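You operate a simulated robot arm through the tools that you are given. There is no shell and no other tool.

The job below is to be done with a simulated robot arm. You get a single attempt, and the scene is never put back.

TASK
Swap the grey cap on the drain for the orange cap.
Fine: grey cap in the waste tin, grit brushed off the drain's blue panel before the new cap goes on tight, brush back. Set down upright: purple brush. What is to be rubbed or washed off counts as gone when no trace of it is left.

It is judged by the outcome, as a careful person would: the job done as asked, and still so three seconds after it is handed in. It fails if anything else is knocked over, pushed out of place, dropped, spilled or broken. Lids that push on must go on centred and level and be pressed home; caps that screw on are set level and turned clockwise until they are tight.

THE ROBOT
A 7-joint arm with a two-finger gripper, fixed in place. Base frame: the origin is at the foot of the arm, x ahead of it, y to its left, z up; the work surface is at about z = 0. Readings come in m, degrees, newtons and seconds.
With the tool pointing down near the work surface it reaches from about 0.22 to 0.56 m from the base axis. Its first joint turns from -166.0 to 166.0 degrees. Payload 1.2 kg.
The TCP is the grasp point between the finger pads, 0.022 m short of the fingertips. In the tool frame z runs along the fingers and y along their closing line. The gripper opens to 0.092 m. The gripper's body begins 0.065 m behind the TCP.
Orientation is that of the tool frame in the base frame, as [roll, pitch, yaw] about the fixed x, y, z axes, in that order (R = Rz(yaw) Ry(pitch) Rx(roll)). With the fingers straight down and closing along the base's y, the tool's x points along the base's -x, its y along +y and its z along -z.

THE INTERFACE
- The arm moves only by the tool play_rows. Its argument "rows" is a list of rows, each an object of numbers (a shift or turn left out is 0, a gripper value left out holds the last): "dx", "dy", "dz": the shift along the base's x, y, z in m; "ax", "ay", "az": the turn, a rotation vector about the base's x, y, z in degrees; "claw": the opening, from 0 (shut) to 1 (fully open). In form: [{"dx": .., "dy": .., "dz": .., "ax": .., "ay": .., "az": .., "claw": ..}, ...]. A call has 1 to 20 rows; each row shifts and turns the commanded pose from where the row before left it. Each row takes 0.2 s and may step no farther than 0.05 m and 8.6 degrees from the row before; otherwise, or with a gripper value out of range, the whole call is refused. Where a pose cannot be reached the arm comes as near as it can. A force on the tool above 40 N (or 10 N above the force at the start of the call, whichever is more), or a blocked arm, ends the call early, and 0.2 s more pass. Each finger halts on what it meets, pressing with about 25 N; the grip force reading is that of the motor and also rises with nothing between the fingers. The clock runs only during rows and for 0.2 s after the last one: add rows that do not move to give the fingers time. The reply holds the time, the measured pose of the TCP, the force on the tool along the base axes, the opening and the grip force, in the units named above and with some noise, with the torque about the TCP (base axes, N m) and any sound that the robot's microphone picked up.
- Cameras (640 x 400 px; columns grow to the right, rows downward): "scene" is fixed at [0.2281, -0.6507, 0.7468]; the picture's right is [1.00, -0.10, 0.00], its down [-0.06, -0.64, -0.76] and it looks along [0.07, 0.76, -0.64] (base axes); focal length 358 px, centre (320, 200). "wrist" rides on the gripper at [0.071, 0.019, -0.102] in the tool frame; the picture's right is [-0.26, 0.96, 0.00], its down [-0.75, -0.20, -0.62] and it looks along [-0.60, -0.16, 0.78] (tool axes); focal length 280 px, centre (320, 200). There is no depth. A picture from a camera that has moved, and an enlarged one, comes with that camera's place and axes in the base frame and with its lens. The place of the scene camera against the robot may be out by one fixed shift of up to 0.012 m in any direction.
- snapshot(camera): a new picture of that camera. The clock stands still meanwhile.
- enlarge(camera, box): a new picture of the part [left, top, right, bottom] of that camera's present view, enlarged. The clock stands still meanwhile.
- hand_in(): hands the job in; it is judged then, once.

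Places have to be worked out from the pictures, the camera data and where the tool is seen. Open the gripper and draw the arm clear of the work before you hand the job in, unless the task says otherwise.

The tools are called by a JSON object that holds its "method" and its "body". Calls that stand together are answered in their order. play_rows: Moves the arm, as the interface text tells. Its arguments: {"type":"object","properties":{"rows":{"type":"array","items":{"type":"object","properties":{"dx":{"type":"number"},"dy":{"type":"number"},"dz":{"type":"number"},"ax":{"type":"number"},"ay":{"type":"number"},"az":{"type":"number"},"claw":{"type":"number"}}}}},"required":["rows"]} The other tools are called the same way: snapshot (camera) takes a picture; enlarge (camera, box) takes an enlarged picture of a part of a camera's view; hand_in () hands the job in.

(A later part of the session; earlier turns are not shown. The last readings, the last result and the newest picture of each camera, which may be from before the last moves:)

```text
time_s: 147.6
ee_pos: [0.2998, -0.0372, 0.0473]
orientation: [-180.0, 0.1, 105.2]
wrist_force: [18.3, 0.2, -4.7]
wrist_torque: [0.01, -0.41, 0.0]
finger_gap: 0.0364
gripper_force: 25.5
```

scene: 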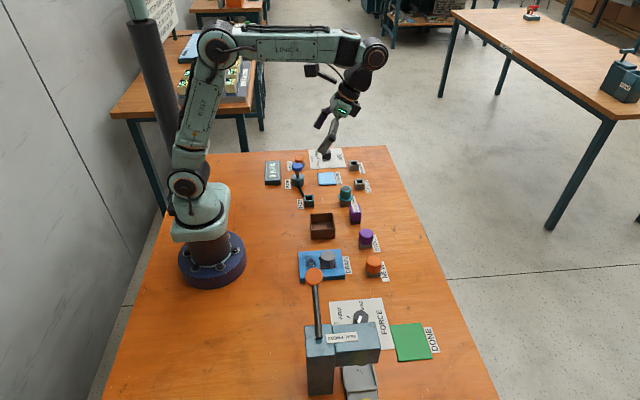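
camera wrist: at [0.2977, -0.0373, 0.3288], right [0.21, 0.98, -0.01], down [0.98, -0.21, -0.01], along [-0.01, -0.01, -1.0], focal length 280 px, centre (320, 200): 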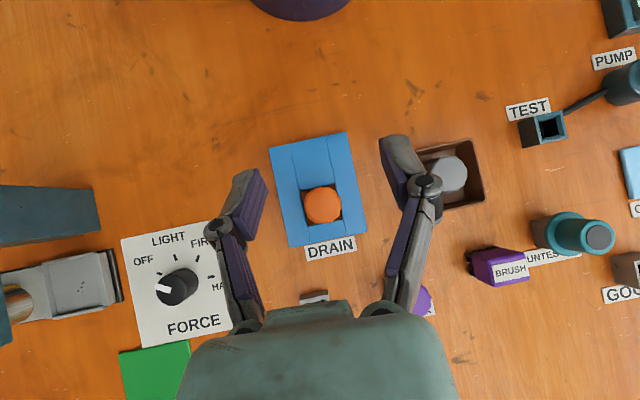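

{"method": "play_rows", "body": {"rows": [{"dx": 0.0008, "az": 5}, {"az": 5}, {"az": 5}]}}

{"method": "play_rows", "body": {"rows": [{"dx": 0.0008, "az": 6}, {"az": 6}, {"az": 6}]}}

```text
time_s: 148.4
ee_pos: [0.2996, -0.038, 0.047]
orientation: [-179.9, -0.1, 120.0]
wrist_force: [-4.3, 0.9, 20.8]
wrist_torque: [-0.01, 0.06, -0.02]
finger_gap: 0.0364
gripper_force: 24.7
```

```text
time_s: 149.2
ee_pos: [0.2988, -0.0387, 0.0473]
orientation: [-179.6, -0.1, 138.0]
wrist_force: [-25.5, -5.6, 12.5]
wrist_torque: [-0.2, 0.45, -0.05]
finger_gap: 0.0363
gripper_force: 25.3
```

Lateral constraint is stiff now, which suggests the cap may be tilted rather than shifted. I'll look at it in the grip from both cameras.

{"method": "play_rows", "body": {"rows": [{"dx": -0.0009}, {}]}}

{"method": "enlarge", "body": {"camera": "wrist", "box": [250, 90, 390, 230]}}

{"method": "enlarge", "body": {"camera": "scene", "box": [305, 235, 355, 275]}}

```text
time_s: 149.8
ee_pos: [0.2986, -0.0382, 0.0463]
orientation: [-179.8, -0.2, 138.0]
wrist_force: [-20.5, -11.5, -15.4]
wrist_torque: [-0.04, 0.45, -0.05]
finger_gap: 0.0365
gripper_force: 24.9
```

```text
2.86 times, centred on (320, 160) of wrist
camera zoom: at [0.2593, 0.0242, 0.1472], right [0.84, 0.54, -0.01], down [0.43, -0.65, 0.62], along [0.34, -0.53, -0.78], focal length 801 px, centre (320, 314)
```

zoom: 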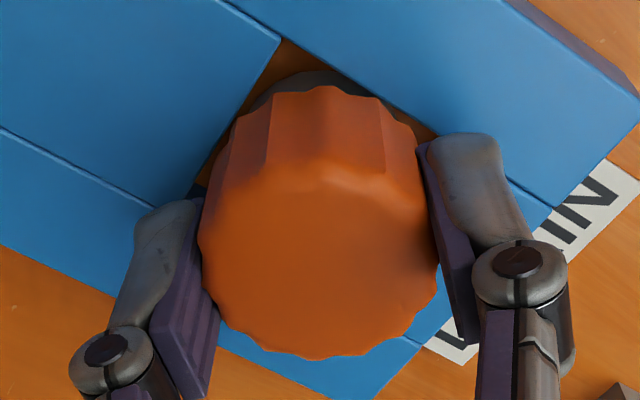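

```text
10.00 times, centred on (330, 255) of scene
camera zoom: at [0.2281, -0.6507, 0.7468], right [1.0, -0.1, 0.0], down [-0.06, -0.64, -0.76], along [0.07, 0.76, -0.64], focal length 3584 px, centre (220, -350)
```

zoom: 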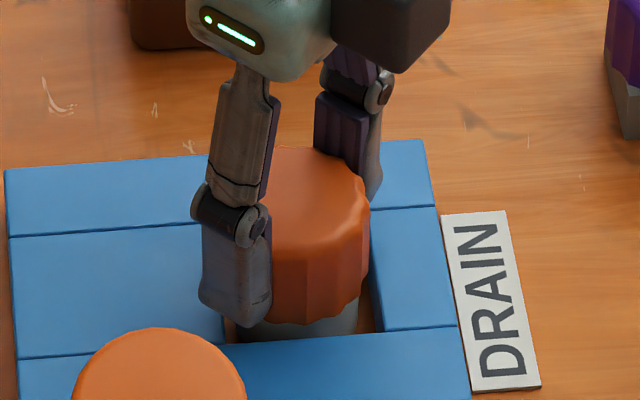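

The cap is engaged on something, since it's pulling down on the tool. I'll trim the side load and keep backing it off counterclockwise until it releases.

{"method": "play_rows", "body": {"rows": [{"dx": -0.0009, "dy": -0.0006, "dz": -0.0003}, {}, {"az": 6}, {"az": 6}]}}

{"method": "play_rows", "body": {"rows": [{"az": 6}, {"az": 6}, {"az": 6}]}}

```text
time_s: 150.8
ee_pos: [0.2977, -0.0389, 0.0456]
orientation: [-179.8, 0.0, 150.0]
wrist_force: [-17.7, -12.6, -23.9]
wrist_torque: [-0.07, 0.17, -0.02]
finger_gap: 0.0363
gripper_force: 25.0
```

```text
time_s: 151.6
ee_pos: [0.2985, -0.0382, 0.0468]
orientation: [-179.8, -0.1, 168.1]
wrist_force: [-23.1, -14.3, -5.3]
wrist_torque: [-0.18, 0.33, -0.03]
finger_gap: 0.0362
gripper_force: 25.5
```

Counterclockwise turning is raising the cap, so the thread was engaged. I'll finish unscrewing, then lift it and re-seat it properly centred.

{"method": "play_rows", "body": {"rows": [{"dx": -0.001, "dy": -0.0007, "dz": 0.0001}, {"az": 6}, {"az": 6, "dz": 0.0001}, {"az": 6}]}}

{"method": "play_rows", "body": {"rows": [{"dx": -0.0006, "dy": -0.0006, "az": 6}, {"az": 6, "dz": 0.0001}, {"az": 6}, {"az": 6, "dz": 0.0001}]}}

```text
time_s: 152.6
ee_pos: [0.2999, -0.0383, 0.0482]
orientation: [-180.0, 0.2, -173.7]
wrist_force: [0.2, -4.9, -0.2]
wrist_torque: [-0.16, -0.03, -0.03]
finger_gap: 0.0362
gripper_force: 25.2
```

```text
time_s: 153.6
ee_pos: [0.2981, -0.0392, 0.0472]
orientation: [179.8, 0.2, -149.8]
wrist_force: [-0.1, 1.4, -0.3]
wrist_torque: [-0.02, 0.02, -0.71]
finger_gap: 0.0366
gripper_force: 24.9
```

The stiff torque in both directions fits the flutes rubbing the slot's +y edge because the cap was off-centre. Side forces are zero now, near the slot centre, so I'll test lifting it.

{"method": "play_rows", "body": {"rows": [{"dz": 0.0007}, {}]}}

{"method": "play_rows", "body": {"rows": [{"dz": 0.001}, {}]}}

```text
time_s: 154.2
ee_pos: [0.2991, -0.0401, 0.0485]
orientation: [180.0, 0.1, -150.0]
wrist_force: [-0.1, -0.2, 0.4]
wrist_torque: [0.03, 0.0, -0.01]
finger_gap: 0.0365
gripper_force: 25.1
```

```text
time_s: 154.8
ee_pos: [0.2981, -0.0407, 0.0494]
orientation: [-180.0, 0.1, -149.9]
wrist_force: [0.7, -1.0, 0.0]
wrist_torque: [-0.01, 0.0, -0.02]
finger_gap: 0.0366
gripper_force: 24.5
```

The cap is free. I'll raise it several millimetres, move to the refined axis estimate and check alignment with the neck in both views.

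{"method": "play_rows", "body": {"rows": [{"dx": 0.0004, "dy": 0.0002, "dz": 0.004}, {"dz": 0.005}, {}]}}

{"method": "enlarge", "body": {"camera": "scene", "box": [305, 235, 355, 275]}}

{"method": "enlarge", "body": {"camera": "wrist", "box": [250, 80, 390, 220]}}

```text
time_s: 155.6
ee_pos: [0.2986, -0.0396, 0.0575]
orientation: [-180.0, 0.1, -149.9]
wrist_force: [-0.3, 0.4, -0.1]
wrist_torque: [0.01, 0.03, 0.0]
finger_gap: 0.0367
gripper_force: 24.6
```

```text
10.00 times, centred on (330, 255) of scene
camera zoom: at [0.2281, -0.6507, 0.7468], right [1.0, -0.1, 0.0], down [-0.06, -0.64, -0.76], along [0.07, 0.76, -0.64], focal length 3584 px, centre (220, -350)
```

zoom: 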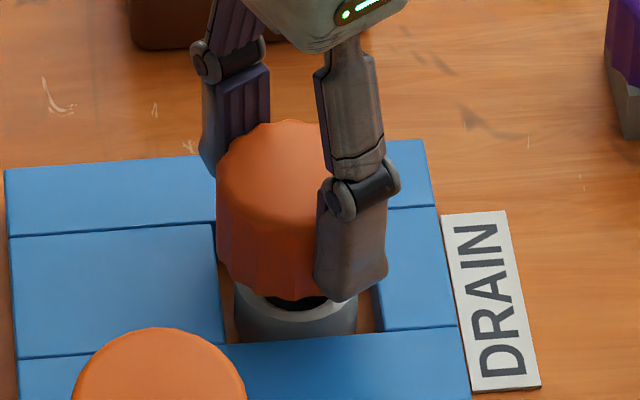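

```text
2.86 times, centred on (320, 150) of wrist
camera zoom: at [0.2271, -0.0579, 0.1586], right [-0.26, 0.97, 0.0], down [0.75, 0.2, 0.63], along [0.61, 0.16, -0.78], focal length 801 px, centre (320, 343)
```

zoom: 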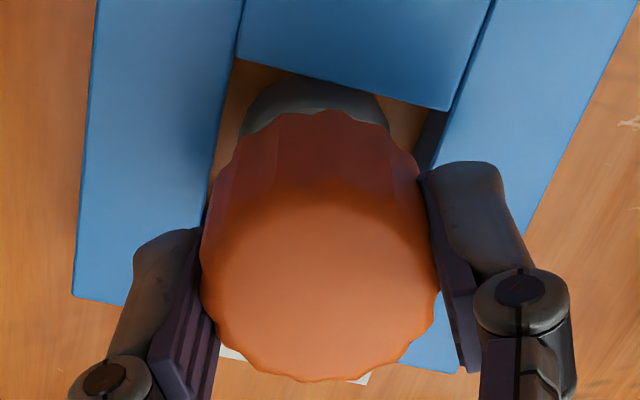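

The scene view puts the cap about 0.5 mm toward -x and the wrist view about 1 mm toward +y of the neck. I'll correct both and check again.

{"method": "play_rows", "body": {"rows": [{"dx": 0.0005, "dy": -0.001}, {"dz": -0.004}, {}]}}

{"method": "enlarge", "body": {"camera": "scene", "box": [315, 245, 345, 270]}}

{"method": "enlarge", "body": {"camera": "wrist", "box": [275, 90, 375, 150]}}

```text
time_s: 156.4
ee_pos: [0.2997, -0.0396, 0.054]
orientation: [-180.0, 0.1, -149.8]
wrist_force: [0.3, -0.2, 0.5]
wrist_torque: [0.0, 0.03, -0.01]
finger_gap: 0.0365
gripper_force: 24.9
```

```text
16.00 times, centred on (330, 258) of scene
camera zoom: at [0.2281, -0.6507, 0.7468], right [1.0, -0.1, 0.0], down [-0.06, -0.64, -0.76], along [0.07, 0.76, -0.64], focal length 5735 px, centre (160, -720)
```

zoom: 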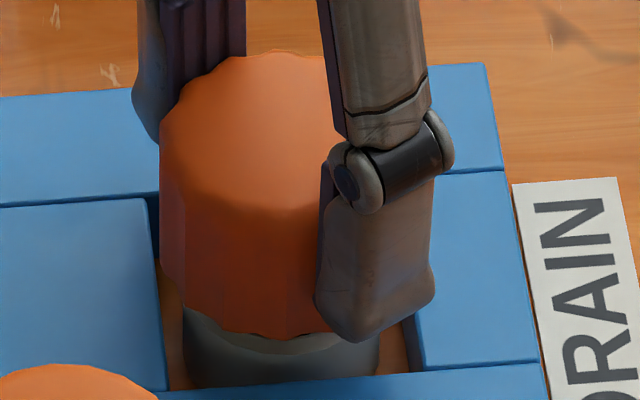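

```text
6.40 times, centred on (325, 120) of wrist
camera zoom: at [0.228, -0.0585, 0.1546], right [-0.26, 0.97, 0.0], down [0.75, 0.2, 0.63], along [0.61, 0.16, -0.78], focal length 1794 px, centre (288, 712)
```

zoom: 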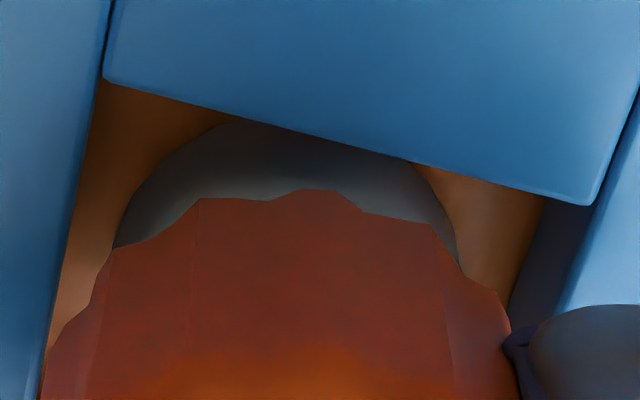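

Both views now show the cap centred over the neck. Lowering in small steps to contact.

{"method": "play_rows", "body": {"rows": [{"dz": -0.003}, {"dz": -0.001}, {}]}}

{"method": "play_rows", "body": {"rows": [{"dz": -0.001}, {}]}}

{"method": "play_rows", "body": {"rows": [{"dz": -0.0007}, {}]}}

{"method": "play_rows", "body": {"rows": [{"dz": -0.0007}, {}]}}

```text
time_s: 157.2
ee_pos: [0.3003, -0.039, 0.0498]
orientation: [179.9, 0.0, -149.8]
wrist_force: [0.6, 0.8, -0.5]
wrist_torque: [0.0, -0.01, -0.05]
finger_gap: 0.0365
gripper_force: 25.1
```

```text
time_s: 157.8
ee_pos: [0.299, -0.0405, 0.0497]
orientation: [-179.9, 0.2, -149.9]
wrist_force: [0.0, 0.1, -0.6]
wrist_torque: [0.01, -0.04, -0.02]
finger_gap: 0.0365
gripper_force: 24.8
```

```text
time_s: 158.4
ee_pos: [0.2989, -0.0389, 0.0482]
orientation: [-180.0, 0.1, -149.9]
wrist_force: [0.1, -0.6, 0.8]
wrist_torque: [0.0, 0.01, -0.04]
finger_gap: 0.0362
gripper_force: 24.9
```

```text
time_s: 159.0
ee_pos: [0.2997, -0.0394, 0.0482]
orientation: [-179.9, 0.1, -149.9]
wrist_force: [-0.7, -0.2, 0.3]
wrist_torque: [0.02, -0.01, 0.01]
finger_gap: 0.0364
gripper_force: 25.2
```

{"method": "play_rows", "body": {"rows": [{"dz": -0.0006}, {}]}}

{"method": "play_rows", "body": {"rows": [{"dz": -0.0006}, {}]}}

{"method": "play_rows", "body": {"rows": [{"dz": -0.0006}, {}]}}

```text
time_s: 159.6
ee_pos: [0.299, -0.0401, 0.0478]
orientation: [-179.9, 0.1, -149.9]
wrist_force: [-0.3, 0.9, 3.0]
wrist_torque: [0.02, 0.0, 0.0]
finger_gap: 0.0366
gripper_force: 25.1
```

```text
time_s: 160.2
ee_pos: [0.2999, -0.0397, 0.0475]
orientation: [-180.0, 0.1, -149.8]
wrist_force: [-4.0, 0.8, 20.8]
wrist_torque: [0.01, 0.11, -0.19]
finger_gap: 0.0364
gripper_force: 25.0
```

```text
time_s: 160.8
ee_pos: [0.2984, -0.0398, 0.0475]
orientation: [-180.0, 0.1, -149.9]
wrist_force: [-3.8, -0.3, 19.6]
wrist_torque: [0.0, 0.05, -0.15]
finger_gap: 0.0365
gripper_force: 25.2
```

Seated on the neck. I'll release, turn the open gripper 95° around it and re-grip, which centres it in the other direction and gives a long clockwise stroke.

{"method": "play_rows", "body": {"rows": [{"dz": 0.0005}, {"claw": 0.64}, {}, {"dz": 0.0005, "az": 8.5}, {"az": 8.5}, {"az": 8.5}, {"az": 8.5}, {"az": 8.5}, {"az": 8.5}, {"az": 8.5}, {"az": 8.5}, {"az": 8.5}, {"az": 8.5}, {"az": 8.5}, {}, {"claw": 0.3}, {}, {}]}}

{"method": "enlarge", "body": {"camera": "scene", "box": [305, 235, 355, 275]}}

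{"method": "enlarge", "body": {"camera": "wrist", "box": [250, 80, 390, 220]}}

```text
time_s: 164.6
ee_pos: [0.298, -0.0402, 0.0465]
orientation: [-180.0, 0.1, -56.4]
wrist_force: [-1.1, -0.2, 15.5]
wrist_torque: [-0.05, 0.02, -0.06]
finger_gap: 0.0367
gripper_force: 25.0
```

```text
10.00 times, centred on (330, 255) of scene
camera zoom: at [0.2281, -0.6507, 0.7468], right [1.0, -0.1, 0.0], down [-0.06, -0.64, -0.76], along [0.07, 0.76, -0.64], focal length 3584 px, centre (220, -350)
```

zoom: 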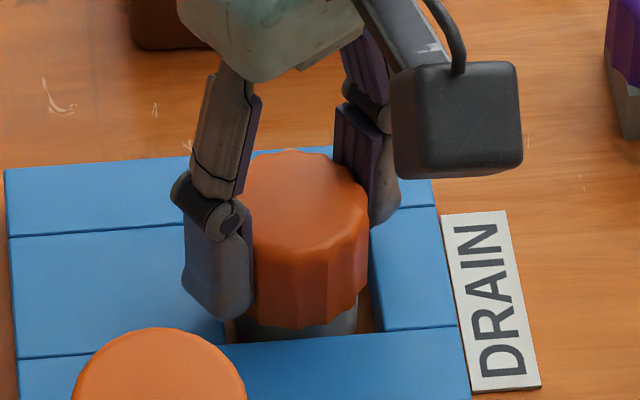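

```text
2.86 times, centred on (320, 150) of wrist
camera zoom: at [0.3217, -0.1095, 0.1474], right [-0.95, -0.32, 0.0], down [-0.25, 0.74, 0.63], along [-0.2, 0.59, -0.78], focal length 801 px, centre (320, 343)
```

zoom: 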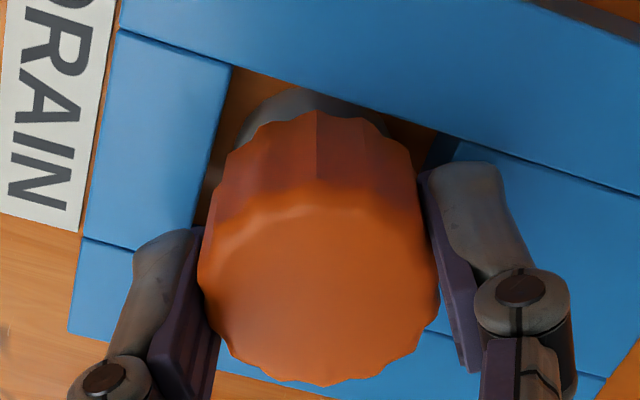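

Side forces are nearly zero and the cap sits lower than before. Now turning clockwise on a fixed axis.

{"method": "play_rows", "body": {"rows": [{"az": -6}, {"az": -6}, {"az": -6}]}}

{"method": "play_rows", "body": {"rows": [{"az": -6}, {"az": -6}, {"az": -6}]}}

```text
time_s: 165.4
ee_pos: [0.2991, -0.0387, 0.0471]
orientation: [179.9, 0.2, -74.6]
wrist_force: [-0.4, 3.4, 9.6]
wrist_torque: [-0.03, 0.0, 0.01]
finger_gap: 0.0367
gripper_force: 24.9
```

```text
time_s: 166.2
ee_pos: [0.2989, -0.0402, 0.0456]
orientation: [-180.0, 0.2, -92.3]
wrist_force: [-3.2, 9.7, 13.3]
wrist_torque: [0.15, 0.12, -0.03]
finger_gap: 0.0367
gripper_force: 25.1
```

{"method": "play_rows", "body": {"rows": [{"az": -6}, {"az": -6}, {"az": -6}]}}

{"method": "play_rows", "body": {"rows": [{"az": -6}, {"az": -6}, {"az": -6}]}}

```text
time_s: 167.0
ee_pos: [0.298, -0.0406, 0.0466]
orientation: [180.0, 0.2, -110.5]
wrist_force: [2.2, 10.1, -20.0]
wrist_torque: [0.14, -0.14, 0.01]
finger_gap: 0.0367
gripper_force: 25.0
```

```text
time_s: 167.8
ee_pos: [0.2989, -0.0393, 0.046]
orientation: [179.9, 0.0, -128.6]
wrist_force: [-3.8, 9.2, -8.0]
wrist_torque: [0.18, -0.08, 0.03]
finger_gap: 0.0365
gripper_force: 25.5
```

The thread has grabbed: fz swung to -20 as the cap pulled down, with low torque and no slip. Following down and continuing clockwise.

{"method": "play_rows", "body": {"rows": [{"dz": -0.0003, "az": -6}, {"az": -6}, {"dz": -0.0001, "az": -6}]}}

{"method": "play_rows", "body": {"rows": [{"az": -6, "dz": -0.0001}, {"az": -6}, {"dz": -0.0001, "az": -6}]}}

```text
time_s: 168.6
ee_pos: [0.2985, -0.0386, 0.0476]
orientation: [179.9, 0.1, -146.4]
wrist_force: [-11.1, 12.1, 17.2]
wrist_torque: [0.23, 0.33, -0.01]
finger_gap: 0.0363
gripper_force: 25.4
```

```text
time_s: 169.4
ee_pos: [0.299, -0.0395, 0.0462]
orientation: [179.9, 0.0, -164.4]
wrist_force: [-12.5, 14.3, -5.4]
wrist_torque: [0.27, 0.27, 0.53]
finger_gap: 0.0375
gripper_force: 24.9
```

Torque reached 0.53 with a flute-crest gap reading. I'll check position and height.

{"method": "enlarge", "body": {"camera": "scene", "box": [305, 235, 355, 275]}}

{"method": "enlarge", "body": {"camera": "wrist", "box": [250, 80, 390, 220]}}

{"method": "play_rows", "body": {"rows": [{"dx": -0.0004, "dy": 0.0004, "az": -3}, {"az": -4}]}}

{"method": "enlarge", "body": {"camera": "wrist", "box": [250, 80, 390, 220]}}

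```text
10.00 times, centred on (330, 255) of scene
camera zoom: at [0.2281, -0.6507, 0.7468], right [1.0, -0.1, 0.0], down [-0.06, -0.64, -0.76], along [0.07, 0.76, -0.64], focal length 3584 px, centre (220, -350)
```

zoom: 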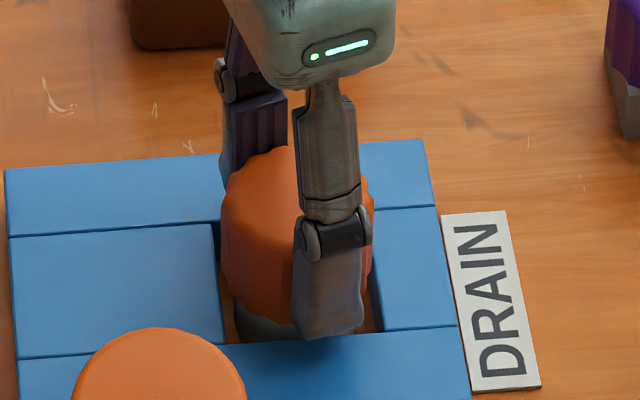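

```text
2.86 times, centred on (320, 150) of wrist
camera zoom: at [0.2245, -0.0397, 0.1467], right [-0.01, 1.0, 0.0], down [0.78, 0.0, 0.62], along [0.62, 0.01, -0.78], focal length 801 px, centre (320, 343)
```

zoom: 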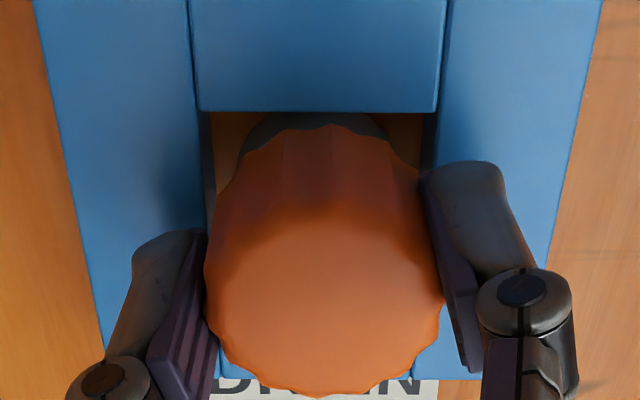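

```text
time_s: 170.0
ee_pos: [0.299, -0.0388, 0.0478]
orientation: [180.0, 0.1, -171.4]
wrist_force: [-8.1, 13.9, -8.4]
wrist_torque: [0.22, 0.16, 0.36]
finger_gap: 0.0371
gripper_force: 25.1
```

```text
2.86 times, centred on (320, 150) of wrist
camera zoom: at [0.2251, -0.0302, 0.1473], right [0.12, 0.99, 0.0], down [0.77, -0.09, 0.63], along [0.62, -0.07, -0.78], focal length 801 px, centre (320, 343)
```

zoom: 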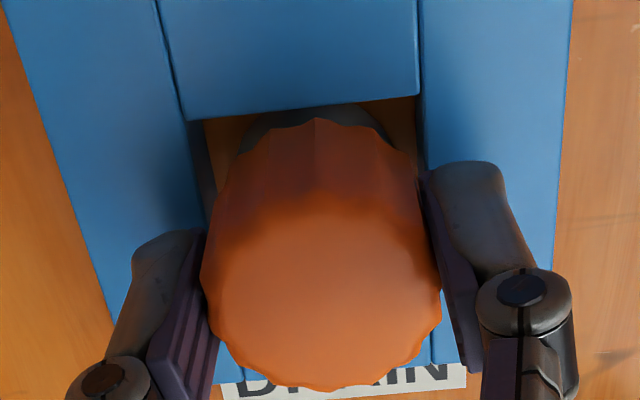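

The torque could mean tight or jammed. I'll release, lift and take the straight-down view again to measure centring now.

{"method": "play_rows", "body": {"rows": [{"claw": 0.5}, {"claw": 0.64}, {}, {"dz": 0.03}, {"dz": 0.04}, {"dz": 0.04, "az": -8.5}, {"dz": 0.04}, {"dx": -0.004, "ay": 7.7}, {"dx": -0.004, "ay": 7.7}, {"ay": 7.7}, {"ay": 7.7}, {"ay": 7.6}, {"ax": 4.6}, {"ax": 4.6}, {}]}}

{"method": "enlarge", "body": {"camera": "wrist", "box": [288, 180, 356, 226]}}

{"method": "enlarge", "body": {"camera": "scene", "box": [305, 235, 355, 275]}}

```text
time_s: 173.2
ee_pos: [0.2909, -0.0396, 0.1966]
orientation: [168.2, -37.8, -172.6]
wrist_force: [0.0, 0.5, -0.8]
wrist_torque: [0.02, 0.01, -0.02]
finger_gap: 0.0588
gripper_force: 0.0
```

```text
8.70 times, centred on (322, 203) of wrist
camera zoom: at [0.2983, -0.0398, 0.3204], right [0.2, 0.98, 0.0], down [0.98, -0.2, -0.01], along [-0.01, 0.0, -1.0], focal length 2438 px, centre (303, 174)
```

zoom: 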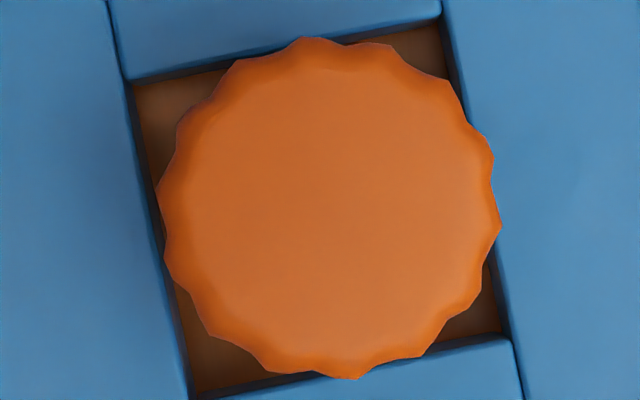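

```text
10.00 times, centred on (330, 255) of scene
camera zoom: at [0.2281, -0.6507, 0.7468], right [1.0, -0.1, 0.0], down [-0.06, -0.64, -0.76], along [0.07, 0.76, -0.64], focal length 3584 px, centre (220, -350)
```

zoom: 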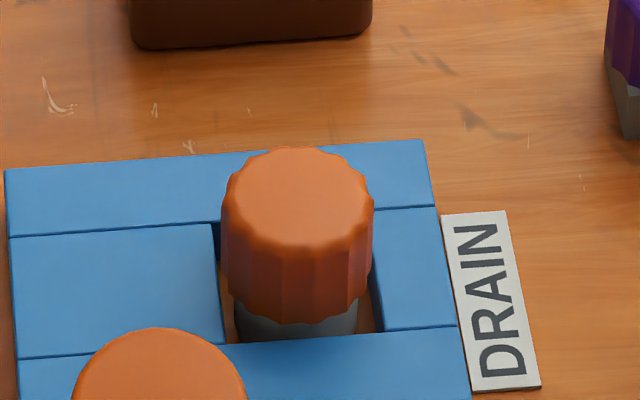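

In the top view the cap is about 1.2 mm toward +y of the slot centre. To tell a shift from a lean I need a low view from the +x side. I'll level, swing around to yaw ~25° at height, and then look.

{"method": "play_rows", "body": {"rows": [{"ax": -4.6}, {"ax": -4.6}, {"ay": -7.7}, {"ay": -7.7}, {"ay": -7.7}, {"ay": -7.7}, {"ay": -7.6, "dx": 0.03}, {"dx": 0.03, "az": -8.5}, {"dx": 0.025, "az": -8.5}, {"az": -8.5}, {"az": -8.5}, {"az": -8.5}, {"az": -8.5}, {"az": -8.5}, {"az": -8.5}, {"az": -8.5}, {"az": -8.5}, {"az": -8.5}, {"az": -8.5}, {}]}}

{"method": "play_rows", "body": {"rows": [{"az": -8.5}, {"az": -8.5}, {"az": -8.5}, {"az": -8.5}, {"az": -8.5}, {"az": -8}, {"ay": 7.5}, {"ay": 7.5}, {"ay": 7.5}, {"ay": 7.5}, {"dy": 0.014, "dz": -0.04}, {"dz": -0.04}, {"dz": -0.04}, {}]}}

{"method": "snapshot", "body": {"camera": "wrist"}}

```text
time_s: 177.4
ee_pos: [0.3762, -0.0401, 0.1964]
orientation: [180.0, 0.2, 77.8]
wrist_force: [-0.2, 0.5, -0.9]
wrist_torque: [0.01, -0.02, -0.02]
finger_gap: 0.0587
gripper_force: 0.1
```

```text
time_s: 180.4
ee_pos: [0.3779, -0.0248, 0.0749]
orientation: [-164.9, 26.4, 31.2]
wrist_force: [-0.1, -0.2, -0.2]
wrist_torque: [-0.03, 0.02, 0.0]
finger_gap: 0.0587
gripper_force: 0.0
```

```text
taken
camera wrist: at [0.4897, -0.0087, 0.1261], right [0.19, -0.98, -0.11], down [-0.35, -0.17, 0.92], along [-0.92, -0.13, -0.37], focal length 280 px, centre (320, 200)
```

wrist: 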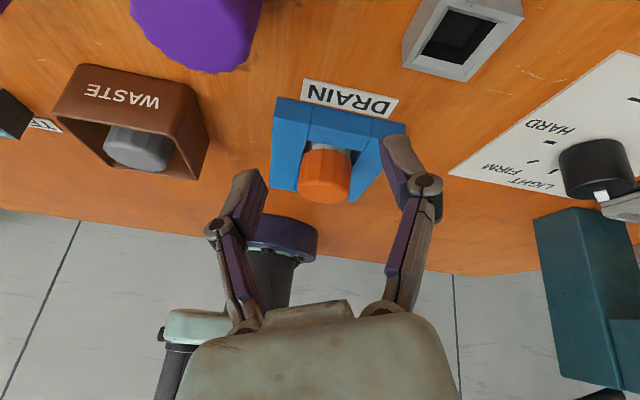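

The +x side view works, though the picture is upside down. Enlarging the cap on the neck.

{"method": "enlarge", "body": {"camera": "wrist", "box": [275, 125, 375, 210]}}

{"method": "enlarge", "body": {"camera": "wrist", "box": [295, 135, 360, 175]}}

```text
4.71 times, centred on (325, 168) of wrist
camera zoom: at [0.4897, -0.0087, 0.1261], right [0.19, -0.98, -0.11], down [-0.35, -0.17, 0.92], along [-0.92, -0.13, -0.37], focal length 1320 px, centre (296, 353)
```

zoom: 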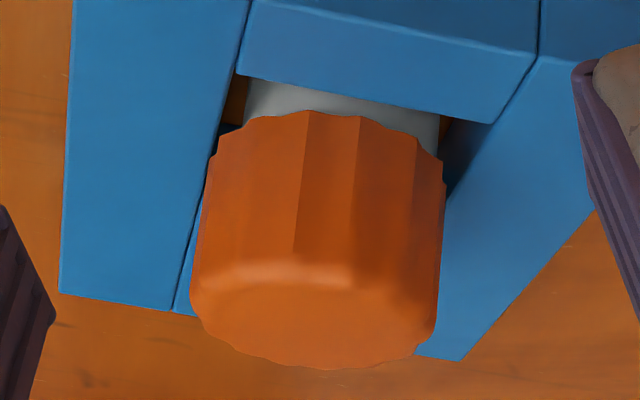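

```text
9.85 times, centred on (328, 155) of wrist
camera zoom: at [0.4897, -0.0087, 0.1261], right [0.19, -0.98, -0.11], down [-0.35, -0.17, 0.92], along [-0.92, -0.13, -0.37], focal length 2761 px, centre (246, 643)
```

zoom: 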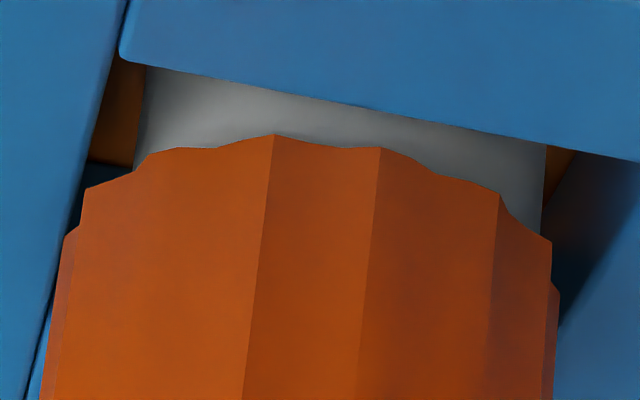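

From the +x side the cap is level but shifted about 1.6 mm toward +y from the neck, so it is cross-started. My tool axis was about 1.3 mm too far +y. Plan: re-grip centred on the cap, back it off, shift about -1.4 mm in y, and restart. First I'll rise and swing back to yaw 180°.

{"method": "play_rows", "body": {"rows": [{"dz": 0.04}, {"dz": 0.04, "ay": -7.5}, {"dz": 0.03, "ay": -7.5}, {"ay": -7.5}, {"ay": -7.5}, {"az": 8.5}, {"az": 8.5}, {"az": 8.5}, {"az": 8.5}, {"az": 8.5}, {"az": 8.5}, {"az": 8.5}, {"az": 8.5}, {"az": 8.5}, {"az": 8.5}, {}]}}

{"method": "play_rows", "body": {"rows": [{"az": 8.5, "dx": -0.03}, {"az": 8.5, "dx": -0.03}, {"az": 8.5, "dx": -0.0164, "dy": -0.0142}, {"az": 8.5}, {"az": 8.5}, {"az": 8.5}, {"az": 8.5}, {"az": 7.5}, {}]}}

```text
time_s: 183.8
ee_pos: [0.3753, -0.0254, 0.1866]
orientation: [-180.0, 0.1, 112.7]
wrist_force: [0.3, 0.2, 0.1]
wrist_torque: [-0.03, 0.01, 0.0]
finger_gap: 0.0591
gripper_force: 0.0
```

```text
time_s: 185.8
ee_pos: [0.2998, -0.0394, 0.185]
orientation: [-180.0, 0.1, 179.7]
wrist_force: [-0.2, 1.1, -0.3]
wrist_torque: [0.0, 0.01, 0.03]
finger_gap: 0.059
gripper_force: 0.1
```

Above the cap at yaw 180°. Descending and gripping along y to sense its y centre.

{"method": "play_rows", "body": {"rows": [{"dz": -0.045}, {"dz": -0.045}, {"dz": -0.03}, {"dz": -0.017}, {}]}}

{"method": "play_rows", "body": {"rows": [{"claw": 0.3}, {}, {}]}}

```text
time_s: 187.0
ee_pos: [0.2991, -0.0395, 0.0494]
orientation: [-179.9, 0.0, 179.6]
wrist_force: [0.3, 0.3, -0.2]
wrist_torque: [0.01, -0.01, 0.01]
finger_gap: 0.0588
gripper_force: 0.1
```

```text
time_s: 187.8
ee_pos: [0.2993, -0.039, 0.0506]
orientation: [179.8, 0.1, 179.8]
wrist_force: [-1.2, 12.3, 9.1]
wrist_torque: [0.29, 0.01, 0.02]
finger_gap: 0.0366
gripper_force: 24.7
```

The cap's y centre is about 0.45 mm more toward +y. I'll trim, open, turn to yaw 90° and grip along x.

{"method": "play_rows", "body": {"rows": [{"dy": 0.0004}, {"claw": 0.64}, {}, {"dz": -0.002, "az": -8.2}, {"az": -8.2}, {"az": -8.2}, {"az": -8.2}, {"az": -8.2}, {"az": -8.2}, {"az": -8.2}, {"az": -8.2}, {"az": -8.2}, {"az": -8.2}, {"az": -8}, {}, {"claw": 0.3}, {}, {}]}}

```text
time_s: 191.6
ee_pos: [0.299, -0.0398, 0.0474]
orientation: [179.9, 0.0, 89.6]
wrist_force: [1.6, -0.5, 15.4]
wrist_torque: [-0.02, -0.03, 0.03]
finger_gap: 0.0363
gripper_force: 25.1
```

Centred in x as well. Backing off counterclockwise now.

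{"method": "play_rows", "body": {"rows": [{"az": 6}, {"az": 6}, {"az": 6}]}}

{"method": "play_rows", "body": {"rows": [{"az": 6}, {"az": 6}, {"az": 6}]}}

{"method": "play_rows", "body": {"rows": [{"az": 6}, {"az": 6}, {"az": 6}]}}

```text
time_s: 192.4
ee_pos: [0.2994, -0.0394, 0.0477]
orientation: [179.9, 0.2, 107.7]
wrist_force: [4.4, -3.4, 13.9]
wrist_torque: [-0.05, -0.04, 0.0]
finger_gap: 0.0361
gripper_force: 25.0
```

```text
time_s: 193.2
ee_pos: [0.3002, -0.0394, 0.0469]
orientation: [-179.9, 0.2, 125.7]
wrist_force: [4.7, -1.2, 9.4]
wrist_torque: [-0.05, -0.07, -0.03]
finger_gap: 0.0363
gripper_force: 25.1
```

```text
time_s: 194.0
ee_pos: [0.2986, -0.0408, 0.0477]
orientation: [-179.9, 0.1, 143.7]
wrist_force: [4.8, -2.5, 3.9]
wrist_torque: [-0.09, -0.16, -0.05]
finger_gap: 0.0361
gripper_force: 25.2
```

{"method": "play_rows", "body": {"rows": [{"dz": 0.0007}, {}]}}

{"method": "play_rows", "body": {"rows": [{"dz": 0.0008}, {}]}}

```text
time_s: 194.6
ee_pos: [0.2988, -0.0398, 0.0478]
orientation: [-180.0, 0.1, 143.5]
wrist_force: [8.0, -6.4, -22.7]
wrist_torque: [-0.18, -0.17, -0.01]
finger_gap: 0.0365
gripper_force: 25.5
```

```text
time_s: 195.2
ee_pos: [0.2985, -0.038, 0.049]
orientation: [-179.9, -0.1, 143.6]
wrist_force: [2.5, -5.1, -25.0]
wrist_torque: [-0.11, -0.07, 0.01]
finger_gap: 0.0363
gripper_force: 25.0
```

The cap is still held by the thread, so I'll continue counterclockwise.

{"method": "play_rows", "body": {"rows": [{"dz": -0.0003, "az": 6}, {"az": 6}, {"az": 6}]}}

{"method": "play_rows", "body": {"rows": [{"az": 6}, {"az": 6}, {"az": 6}]}}

{"method": "play_rows", "body": {"rows": [{"az": 6}, {"az": 6}, {"az": 6}]}}

```text
time_s: 196.0
ee_pos: [0.298, -0.0397, 0.0489]
orientation: [-180.0, 0.0, 161.7]
wrist_force: [2.1, -3.5, -25.1]
wrist_torque: [-0.04, 0.04, -0.01]
finger_gap: 0.036
gripper_force: 25.1
```

```text
time_s: 196.8
ee_pos: [0.2995, -0.0387, 0.0496]
orientation: [180.0, 0.1, 179.7]
wrist_force: [-0.1, -0.2, 0.9]
wrist_torque: [0.0, 0.02, -0.03]
finger_gap: 0.0361
gripper_force: 25.3
```

```text
time_s: 197.6
ee_pos: [0.3001, -0.0394, 0.0498]
orientation: [-180.0, 0.1, -162.3]
wrist_force: [-0.4, 0.2, 1.1]
wrist_torque: [0.02, 0.03, -0.01]
finger_gap: 0.0364
gripper_force: 24.8
```

The cap came free at about yaw 180°, and it is now centred in the grip. I'll lift, shift -1.4 mm in y and check alignment; at this yaw the wrist view reads y directly and the scene view reads x.

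{"method": "play_rows", "body": {"rows": [{"dz": 0.004}, {"dx": -0.0002, "dy": -0.0014, "dz": 0.004}, {}]}}

{"method": "enlarge", "body": {"camera": "wrist", "box": [250, 80, 390, 220]}}

{"method": "enlarge", "body": {"camera": "wrist", "box": [275, 85, 375, 145]}}

{"method": "enlarge", "body": {"camera": "scene", "box": [315, 240, 345, 270]}}

```text
time_s: 198.4
ee_pos: [0.2996, -0.0413, 0.058]
orientation: [180.0, 0.1, -162.3]
wrist_force: [0.5, 0.4, 0.7]
wrist_torque: [-0.02, -0.02, 0.04]
finger_gap: 0.0363
gripper_force: 24.8
```

```text
2.86 times, centred on (320, 150) of wrist
camera zoom: at [0.2258, -0.0436, 0.1577], right [-0.04, 1.0, 0.0], down [0.78, 0.03, 0.63], along [0.63, 0.03, -0.78], focal length 801 px, centre (320, 343)
```

zoom: 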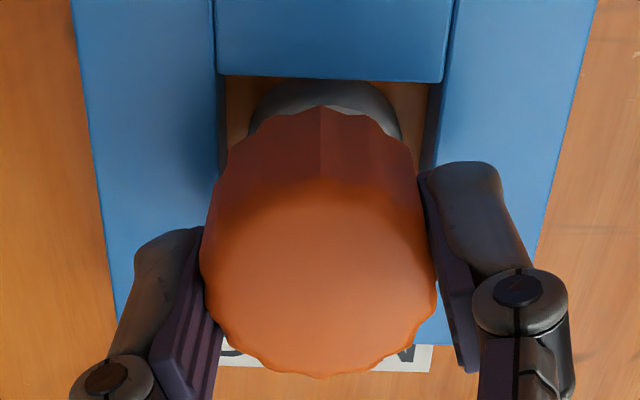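

```text
6.40 times, centred on (325, 115) of wrist
camera zoom: at [0.2258, -0.0436, 0.1577], right [-0.04, 1.0, 0.0], down [0.78, 0.03, 0.63], along [0.63, 0.03, -0.78], focal length 1794 px, centre (288, 744)
```

zoom: 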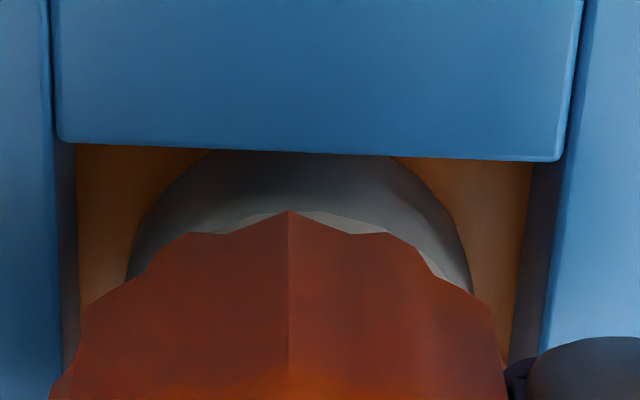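

```text
13.33 times, centred on (330, 255) of scene
camera zoom: at [0.2281, -0.6507, 0.7468], right [1.0, -0.1, 0.0], down [-0.06, -0.64, -0.76], along [0.07, 0.76, -0.64], focal length 4779 px, centre (187, -533)
```

zoom: 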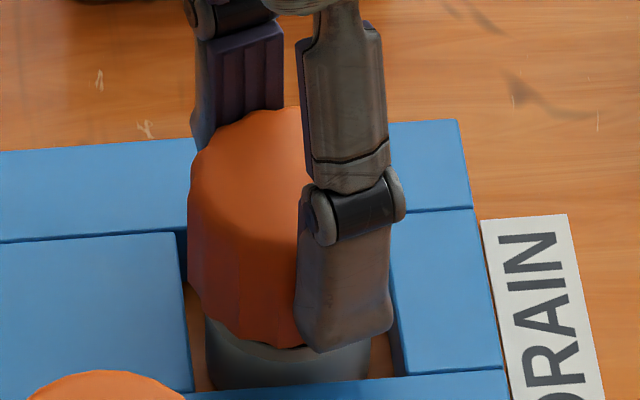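

Reviewing the data, the cap came free only about 85° from its stop, and the grey cap behaved the same way. So the thread is short, and the stop I felt was probably the tight end, with a little sideways play. Averaging all the estimates, the neck is about 0.9 mm in -y from the jam position, so I'll adjust to that, lower and re-screw with this centred grip.

{"method": "play_rows", "body": {"rows": [{"dx": -0.0002, "dy": 0.0004}, {"dz": -0.004}, {"dz": -0.003}, {}]}}

{"method": "play_rows", "body": {"rows": [{"dz": -0.0008}, {}]}}

{"method": "play_rows", "body": {"rows": [{"dz": -0.0006}, {}]}}

{"method": "play_rows", "body": {"rows": [{"dz": -0.0006}, {}]}}

```text
time_s: 199.4
ee_pos: [0.2993, -0.0404, 0.0493]
orientation: [-180.0, 0.1, -162.4]
wrist_force: [0.2, -0.1, -1.3]
wrist_torque: [-0.01, 0.0, -0.03]
finger_gap: 0.0364
gripper_force: 25.3
```

```text
time_s: 200.0
ee_pos: [0.3, -0.0408, 0.0488]
orientation: [180.0, 0.0, -162.4]
wrist_force: [0.8, 0.0, 1.0]
wrist_torque: [0.02, 0.02, 0.0]
finger_gap: 0.036
gripper_force: 24.7
```

```text
time_s: 200.6
ee_pos: [0.3002, -0.0409, 0.0484]
orientation: [180.0, 0.3, -162.4]
wrist_force: [-3.1, 1.2, 21.1]
wrist_torque: [-0.02, 0.05, -0.02]
finger_gap: 0.0363
gripper_force: 25.3
```

```text
time_s: 201.2
ee_pos: [0.2993, -0.0402, 0.0477]
orientation: [-180.0, 0.2, -162.4]
wrist_force: [0.1, 3.6, 21.1]
wrist_torque: [0.03, 0.01, 0.01]
finger_gap: 0.0364
gripper_force: 25.0
```

Contact with little side force. Turning clockwise.

{"method": "play_rows", "body": {"rows": [{"dz": 0.0002, "az": -6}, {"az": -6}, {"az": -6}]}}

{"method": "play_rows", "body": {"rows": [{"az": -6}, {"az": -6}, {"az": -6}]}}

{"method": "play_rows", "body": {"rows": [{"az": -6}, {"az": -6}, {"az": -6}]}}

```text
time_s: 202.0
ee_pos: [0.2992, -0.0389, 0.048]
orientation: [180.0, 0.3, 179.3]
wrist_force: [6.6, 2.6, 2.6]
wrist_torque: [0.04, -0.19, -0.02]
finger_gap: 0.0365
gripper_force: 25.4
```

```text
time_s: 202.8
ee_pos: [0.3, -0.0394, 0.0472]
orientation: [180.0, 0.2, 161.4]
wrist_force: [14.7, 4.5, -15.8]
wrist_torque: [0.01, -0.4, 0.04]
finger_gap: 0.036
gripper_force: 25.0
```

```text
time_s: 203.6
ee_pos: [0.2988, -0.0395, 0.0472]
orientation: [179.9, 0.1, 143.5]
wrist_force: [11.2, 10.1, -2.1]
wrist_torque: [0.08, -0.31, -0.02]
finger_gap: 0.0363
gripper_force: 24.9
```

The thread engaged, with fz pulling down. I'll apply a small trim toward the indicated axis and continue clockwise with a slight downward feed.

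{"method": "play_rows", "body": {"rows": [{"dx": 0.0004, "dy": 0.0002, "dz": -0.0002, "az": -6}, {"az": -6}, {"az": -6, "dz": -0.0001}]}}

{"method": "play_rows", "body": {"rows": [{"az": -6}, {"az": -6, "dz": -0.0001}, {"az": -6}]}}

```text
time_s: 204.4
ee_pos: [0.2995, -0.0398, 0.0475]
orientation: [180.0, 0.0, 125.6]
wrist_force: [4.5, 14.9, 19.5]
wrist_torque: [0.36, -0.1, 0.01]
finger_gap: 0.0363
gripper_force: 24.9
```

```text
time_s: 205.2
ee_pos: [0.3002, -0.0407, 0.0469]
orientation: [179.9, 0.1, 107.5]
wrist_force: [9.5, 11.4, 4.7]
wrist_torque: [0.24, -0.13, 0.58]
finger_gap: 0.0364
gripper_force: 25.5
```

Torque rose to 0.58, so it's reaching the stop. A little further to make sure it is tight.

{"method": "play_rows", "body": {"rows": [{"az": -4, "dy": 0.0002}, {"az": -4}]}}

{"method": "play_rows", "body": {"rows": [{"az": -4}, {"az": -4}]}}

{"method": "enlarge", "body": {"camera": "scene", "box": [305, 235, 355, 275]}}

```text
time_s: 205.8
ee_pos: [0.2994, -0.0418, 0.0469]
orientation: [-179.9, 0.1, 99.5]
wrist_force: [13.5, 8.3, -7.0]
wrist_torque: [0.09, -0.23, 0.46]
finger_gap: 0.0374
gripper_force: 25.3
```

```text
time_s: 206.4
ee_pos: [0.2995, -0.0407, 0.0478]
orientation: [-180.0, 0.2, 91.5]
wrist_force: [9.5, 5.2, 1.9]
wrist_torque: [0.07, -0.23, 0.35]
finger_gap: 0.0371
gripper_force: 24.9
```

```text
10.00 times, centred on (330, 255) of scene
camera zoom: at [0.2281, -0.6507, 0.7468], right [1.0, -0.1, 0.0], down [-0.06, -0.64, -0.76], along [0.07, 0.76, -0.64], focal length 3584 px, centre (220, -350)
```

zoom: 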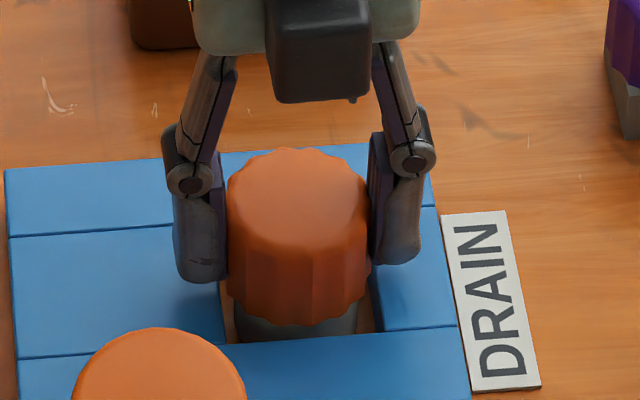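

The flutes slipped one step at the stop, so it's tight. I'll release, rise to the same yaw-95° pose as the original grey-cap photo and compare directly.

{"method": "play_rows", "body": {"rows": [{"claw": 0.5}, {"claw": 0.64}, {}, {"dz": 0.02}, {"dz": 0.03, "az": 3.3}, {"dz": 0.0265, "dx": -0.001, "dy": 0.0006}, {}]}}

{"method": "enlarge", "body": {"camera": "wrist", "box": [240, 50, 400, 150]}}

{"method": "enlarge", "body": {"camera": "scene", "box": [280, 200, 400, 290]}}

{"method": "enlarge", "body": {"camera": "scene", "box": [290, 220, 370, 280]}}

```text
time_s: 208.0
ee_pos: [0.2973, -0.038, 0.1258]
orientation: [180.0, 0.2, 94.9]
wrist_force: [-0.5, -1.2, -1.0]
wrist_torque: [-0.01, 0.01, -0.01]
finger_gap: 0.0589
gripper_force: 0.0
```

```text
4.00 times, centred on (320, 100) of wrist
camera zoom: at [0.3113, 0.0345, 0.2255], right [0.98, -0.18, 0.0], down [-0.14, -0.77, 0.63], along [-0.11, -0.62, -0.78], focal length 1122 px, centre (320, 600)
```

zoom: 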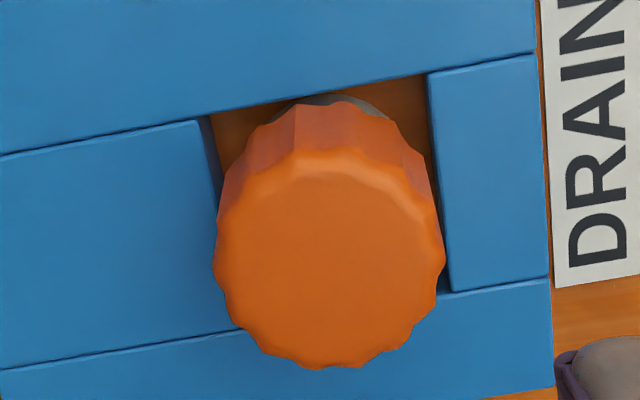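

```text
4.44 times, centred on (340, 245) of scene
camera zoom: at [0.2281, -0.6507, 0.7468], right [1.0, -0.1, 0.0], down [-0.06, -0.64, -0.76], along [0.07, 0.76, -0.64], focal length 1593 px, centre (231, 0)
```

zoom: 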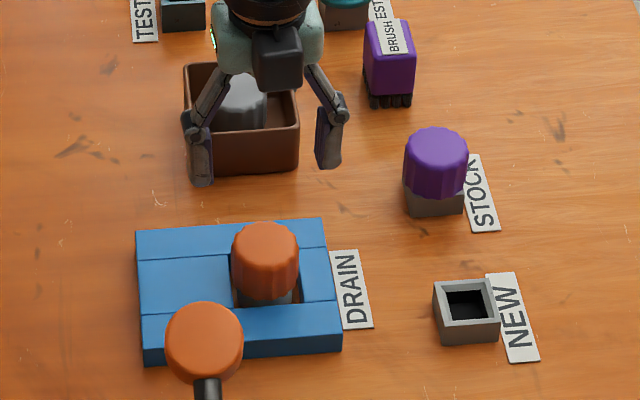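

```text
6.67 times, centred on (330, 250) of scene
camera zoom: at [0.2281, -0.6507, 0.7468], right [1.0, -0.1, 0.0], down [-0.06, -0.64, -0.76], along [0.07, 0.76, -0.64], focal length 2389 px, centre (253, -133)
```

zoom: 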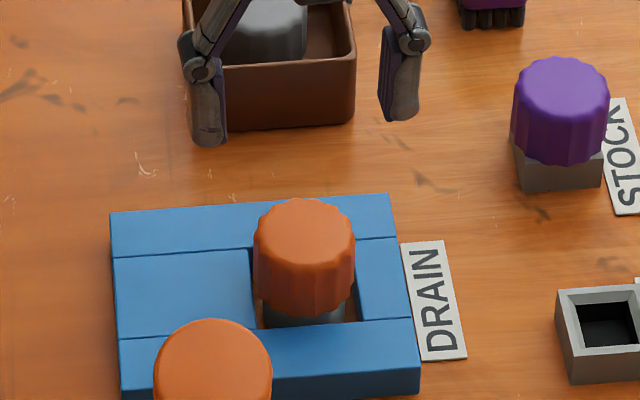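

The cap now matches the grey cap's original position and height almost exactly: near rim at row 374 versus 375, lower edge at 107 versus 107. For certainty I'll take one more centred grip and apply a final clockwise tightening.

{"method": "play_rows", "body": {"rows": [{"dx": 0.0011, "dy": -0.0005, "az": 8.5}, {"az": 8.5}, {"az": 8.5}, {"az": 8.5}, {"az": 8.5}, {"az": 8.5}, {"az": 8.5}, {"dz": -0.03}, {"dz": -0.03}, {"dz": -0.0175}, {}, {"claw": 0.3}, {}, {}]}}

{"method": "enlarge", "body": {"camera": "wrist", "box": [250, 90, 390, 230]}}

```text
time_s: 211.0
ee_pos: [0.2994, -0.0392, 0.0452]
orientation: [179.9, 0.2, 154.5]
wrist_force: [4.8, 7.0, 5.6]
wrist_torque: [0.19, -0.11, -0.01]
finger_gap: 0.0371
gripper_force: 24.8
```

```text
2.86 times, centred on (320, 160) of wrist
camera zoom: at [0.2436, 0.0087, 0.1467], right [0.65, 0.76, 0.0], down [0.59, -0.51, 0.63], along [0.48, -0.41, -0.78], focal length 801 px, centre (320, 314)
```

zoom: 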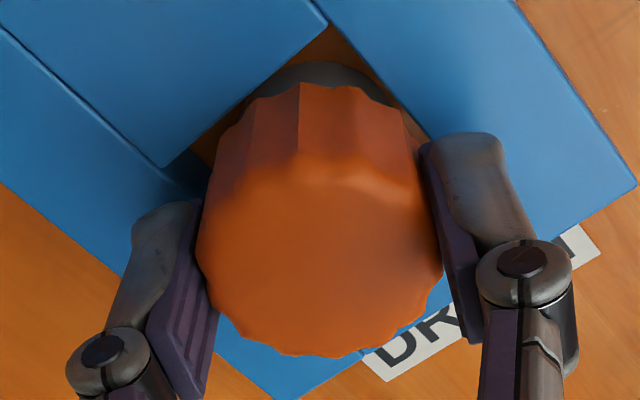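

Re-gripped with small side forces. Turning clockwise in small steps and watching torque.

{"method": "play_rows", "body": {"rows": [{"az": -4}, {}]}}

{"method": "play_rows", "body": {"rows": [{"az": -4}, {}]}}

{"method": "play_rows", "body": {"rows": [{"az": -4}, {}]}}

{"method": "play_rows", "body": {"rows": [{"az": -4}, {}]}}

{"method": "enlarge", "body": {"camera": "wrist", "box": [250, 90, 390, 230]}}

```text
time_s: 211.6
ee_pos: [0.2997, -0.0392, 0.0463]
orientation: [179.8, 0.0, 150.4]
wrist_force: [0.7, 10.1, 10.9]
wrist_torque: [0.21, -0.04, 0.18]
finger_gap: 0.0369
gripper_force: 24.9
```

```text
time_s: 212.2
ee_pos: [0.2989, -0.0391, 0.0455]
orientation: [179.9, 0.0, 146.4]
wrist_force: [3.5, 14.1, 0.1]
wrist_torque: [0.25, -0.07, 0.14]
finger_gap: 0.0365
gripper_force: 25.0
```

```text
time_s: 212.8
ee_pos: [0.2998, -0.0399, 0.0459]
orientation: [179.9, 0.0, 142.4]
wrist_force: [4.2, 15.6, -4.2]
wrist_torque: [0.24, -0.03, 0.19]
finger_gap: 0.0364
gripper_force: 25.5
```

```text
time_s: 213.4
ee_pos: [0.2994, -0.0394, 0.0462]
orientation: [179.9, -0.1, 138.4]
wrist_force: [5.1, 15.1, -6.6]
wrist_torque: [0.2, -0.07, 0.49]
finger_gap: 0.0363
gripper_force: 25.0
```

```text
2.86 times, centred on (320, 160) of wrist
camera zoom: at [0.2588, 0.0225, 0.1468], right [0.84, 0.55, 0.0], down [0.43, -0.65, 0.63], along [0.34, -0.52, -0.78], focal length 801 px, centre (320, 314)
```

zoom: 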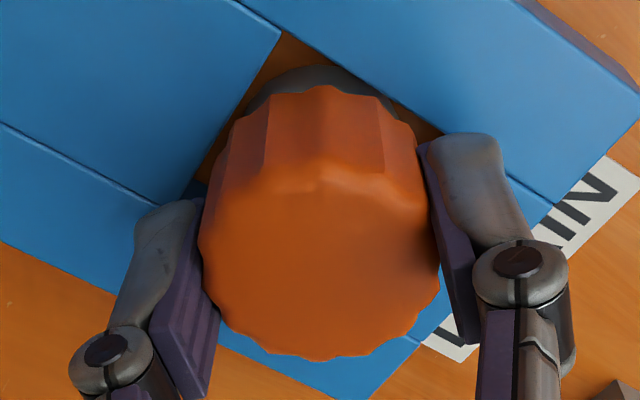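

The pads have now settled into the flute valleys, the best torque grip, and torque is 0.49. A couple more degrees to confirm it is hard against the stop.

{"method": "play_rows", "body": {"rows": [{"az": -3}, {}]}}

{"method": "play_rows", "body": {"rows": [{"az": -3}, {}]}}

{"method": "play_rows", "body": {"rows": [{"az": -3}, {}]}}

{"method": "enlarge", "body": {"camera": "wrist", "box": [250, 90, 390, 230]}}

```text
time_s: 214.0
ee_pos: [0.2989, -0.0402, 0.0471]
orientation: [180.0, 0.1, 135.5]
wrist_force: [1.9, 12.2, 0.1]
wrist_torque: [0.23, -0.03, 0.6]
finger_gap: 0.0368
gripper_force: 25.0
```

```text
time_s: 214.6
ee_pos: [0.2996, -0.0396, 0.0465]
orientation: [-179.9, 0.2, 132.3]
wrist_force: [3.9, 5.5, 7.5]
wrist_torque: [0.14, -0.05, 0.43]
finger_gap: 0.0376
gripper_force: 25.0
```

```text
time_s: 215.2
ee_pos: [0.2997, -0.0398, 0.0471]
orientation: [179.9, 0.1, 129.3]
wrist_force: [3.5, 2.4, 1.3]
wrist_torque: [-0.02, -0.1, 0.33]
finger_gap: 0.037
gripper_force: 25.2
```

```text
2.86 times, centred on (320, 160) of wrist
camera zoom: at [0.2692, 0.0284, 0.1464], right [0.91, 0.41, 0.0], down [0.32, -0.71, 0.63], along [0.26, -0.57, -0.78], focal length 801 px, centre (320, 314)
```

zoom: 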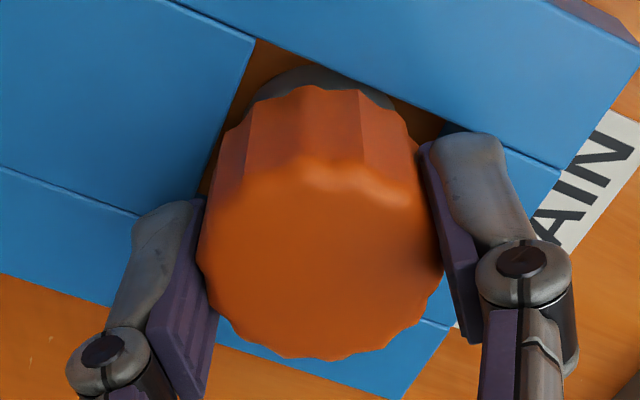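

The pads ride over a flute at the 0.6 N·m peak while the cap stays put, so it is tight. I'll release, rise clear and do a final inspection.

{"method": "play_rows", "body": {"rows": [{"claw": 0.5}, {"claw": 0.64}, {}, {"dz": 0.02}, {"dz": 0.03}, {"dz": 0.03}, {"az": -8.5}, {"az": -8.5}, {"az": -8.5}, {"az": -8.7, "dx": -0.001, "dy": 0.0006}, {}]}}

{"method": "enlarge", "body": {"camera": "wrist", "box": [240, 50, 400, 150]}}

{"method": "enlarge", "body": {"camera": "scene", "box": [290, 220, 370, 280]}}

```text
refused: row 10 steps farther than a row can; nothing moved
```

```text
4.00 times, centred on (320, 100) of wrist
camera zoom: at [0.2692, 0.0284, 0.1464], right [0.91, 0.41, 0.0], down [0.32, -0.71, 0.63], along [0.26, -0.57, -0.78], focal length 1122 px, centre (320, 600)
```

zoom: 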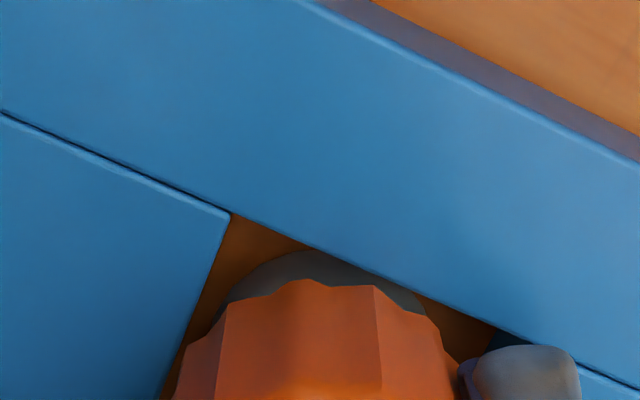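

```text
6.67 times, centred on (330, 250) of scene
camera zoom: at [0.2281, -0.6507, 0.7468], right [1.0, -0.1, 0.0], down [-0.06, -0.64, -0.76], along [0.07, 0.76, -0.64], focal length 2389 px, centre (253, -133)
```

zoom: 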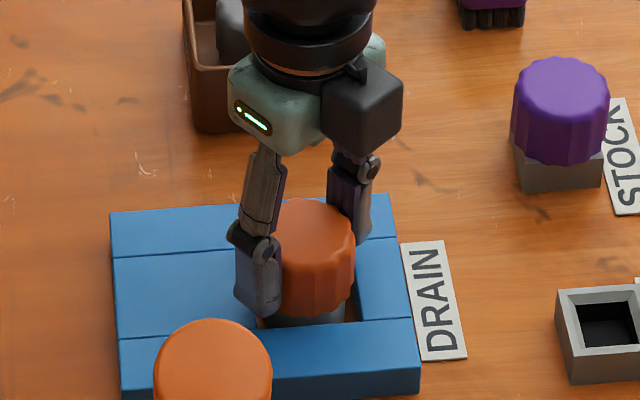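

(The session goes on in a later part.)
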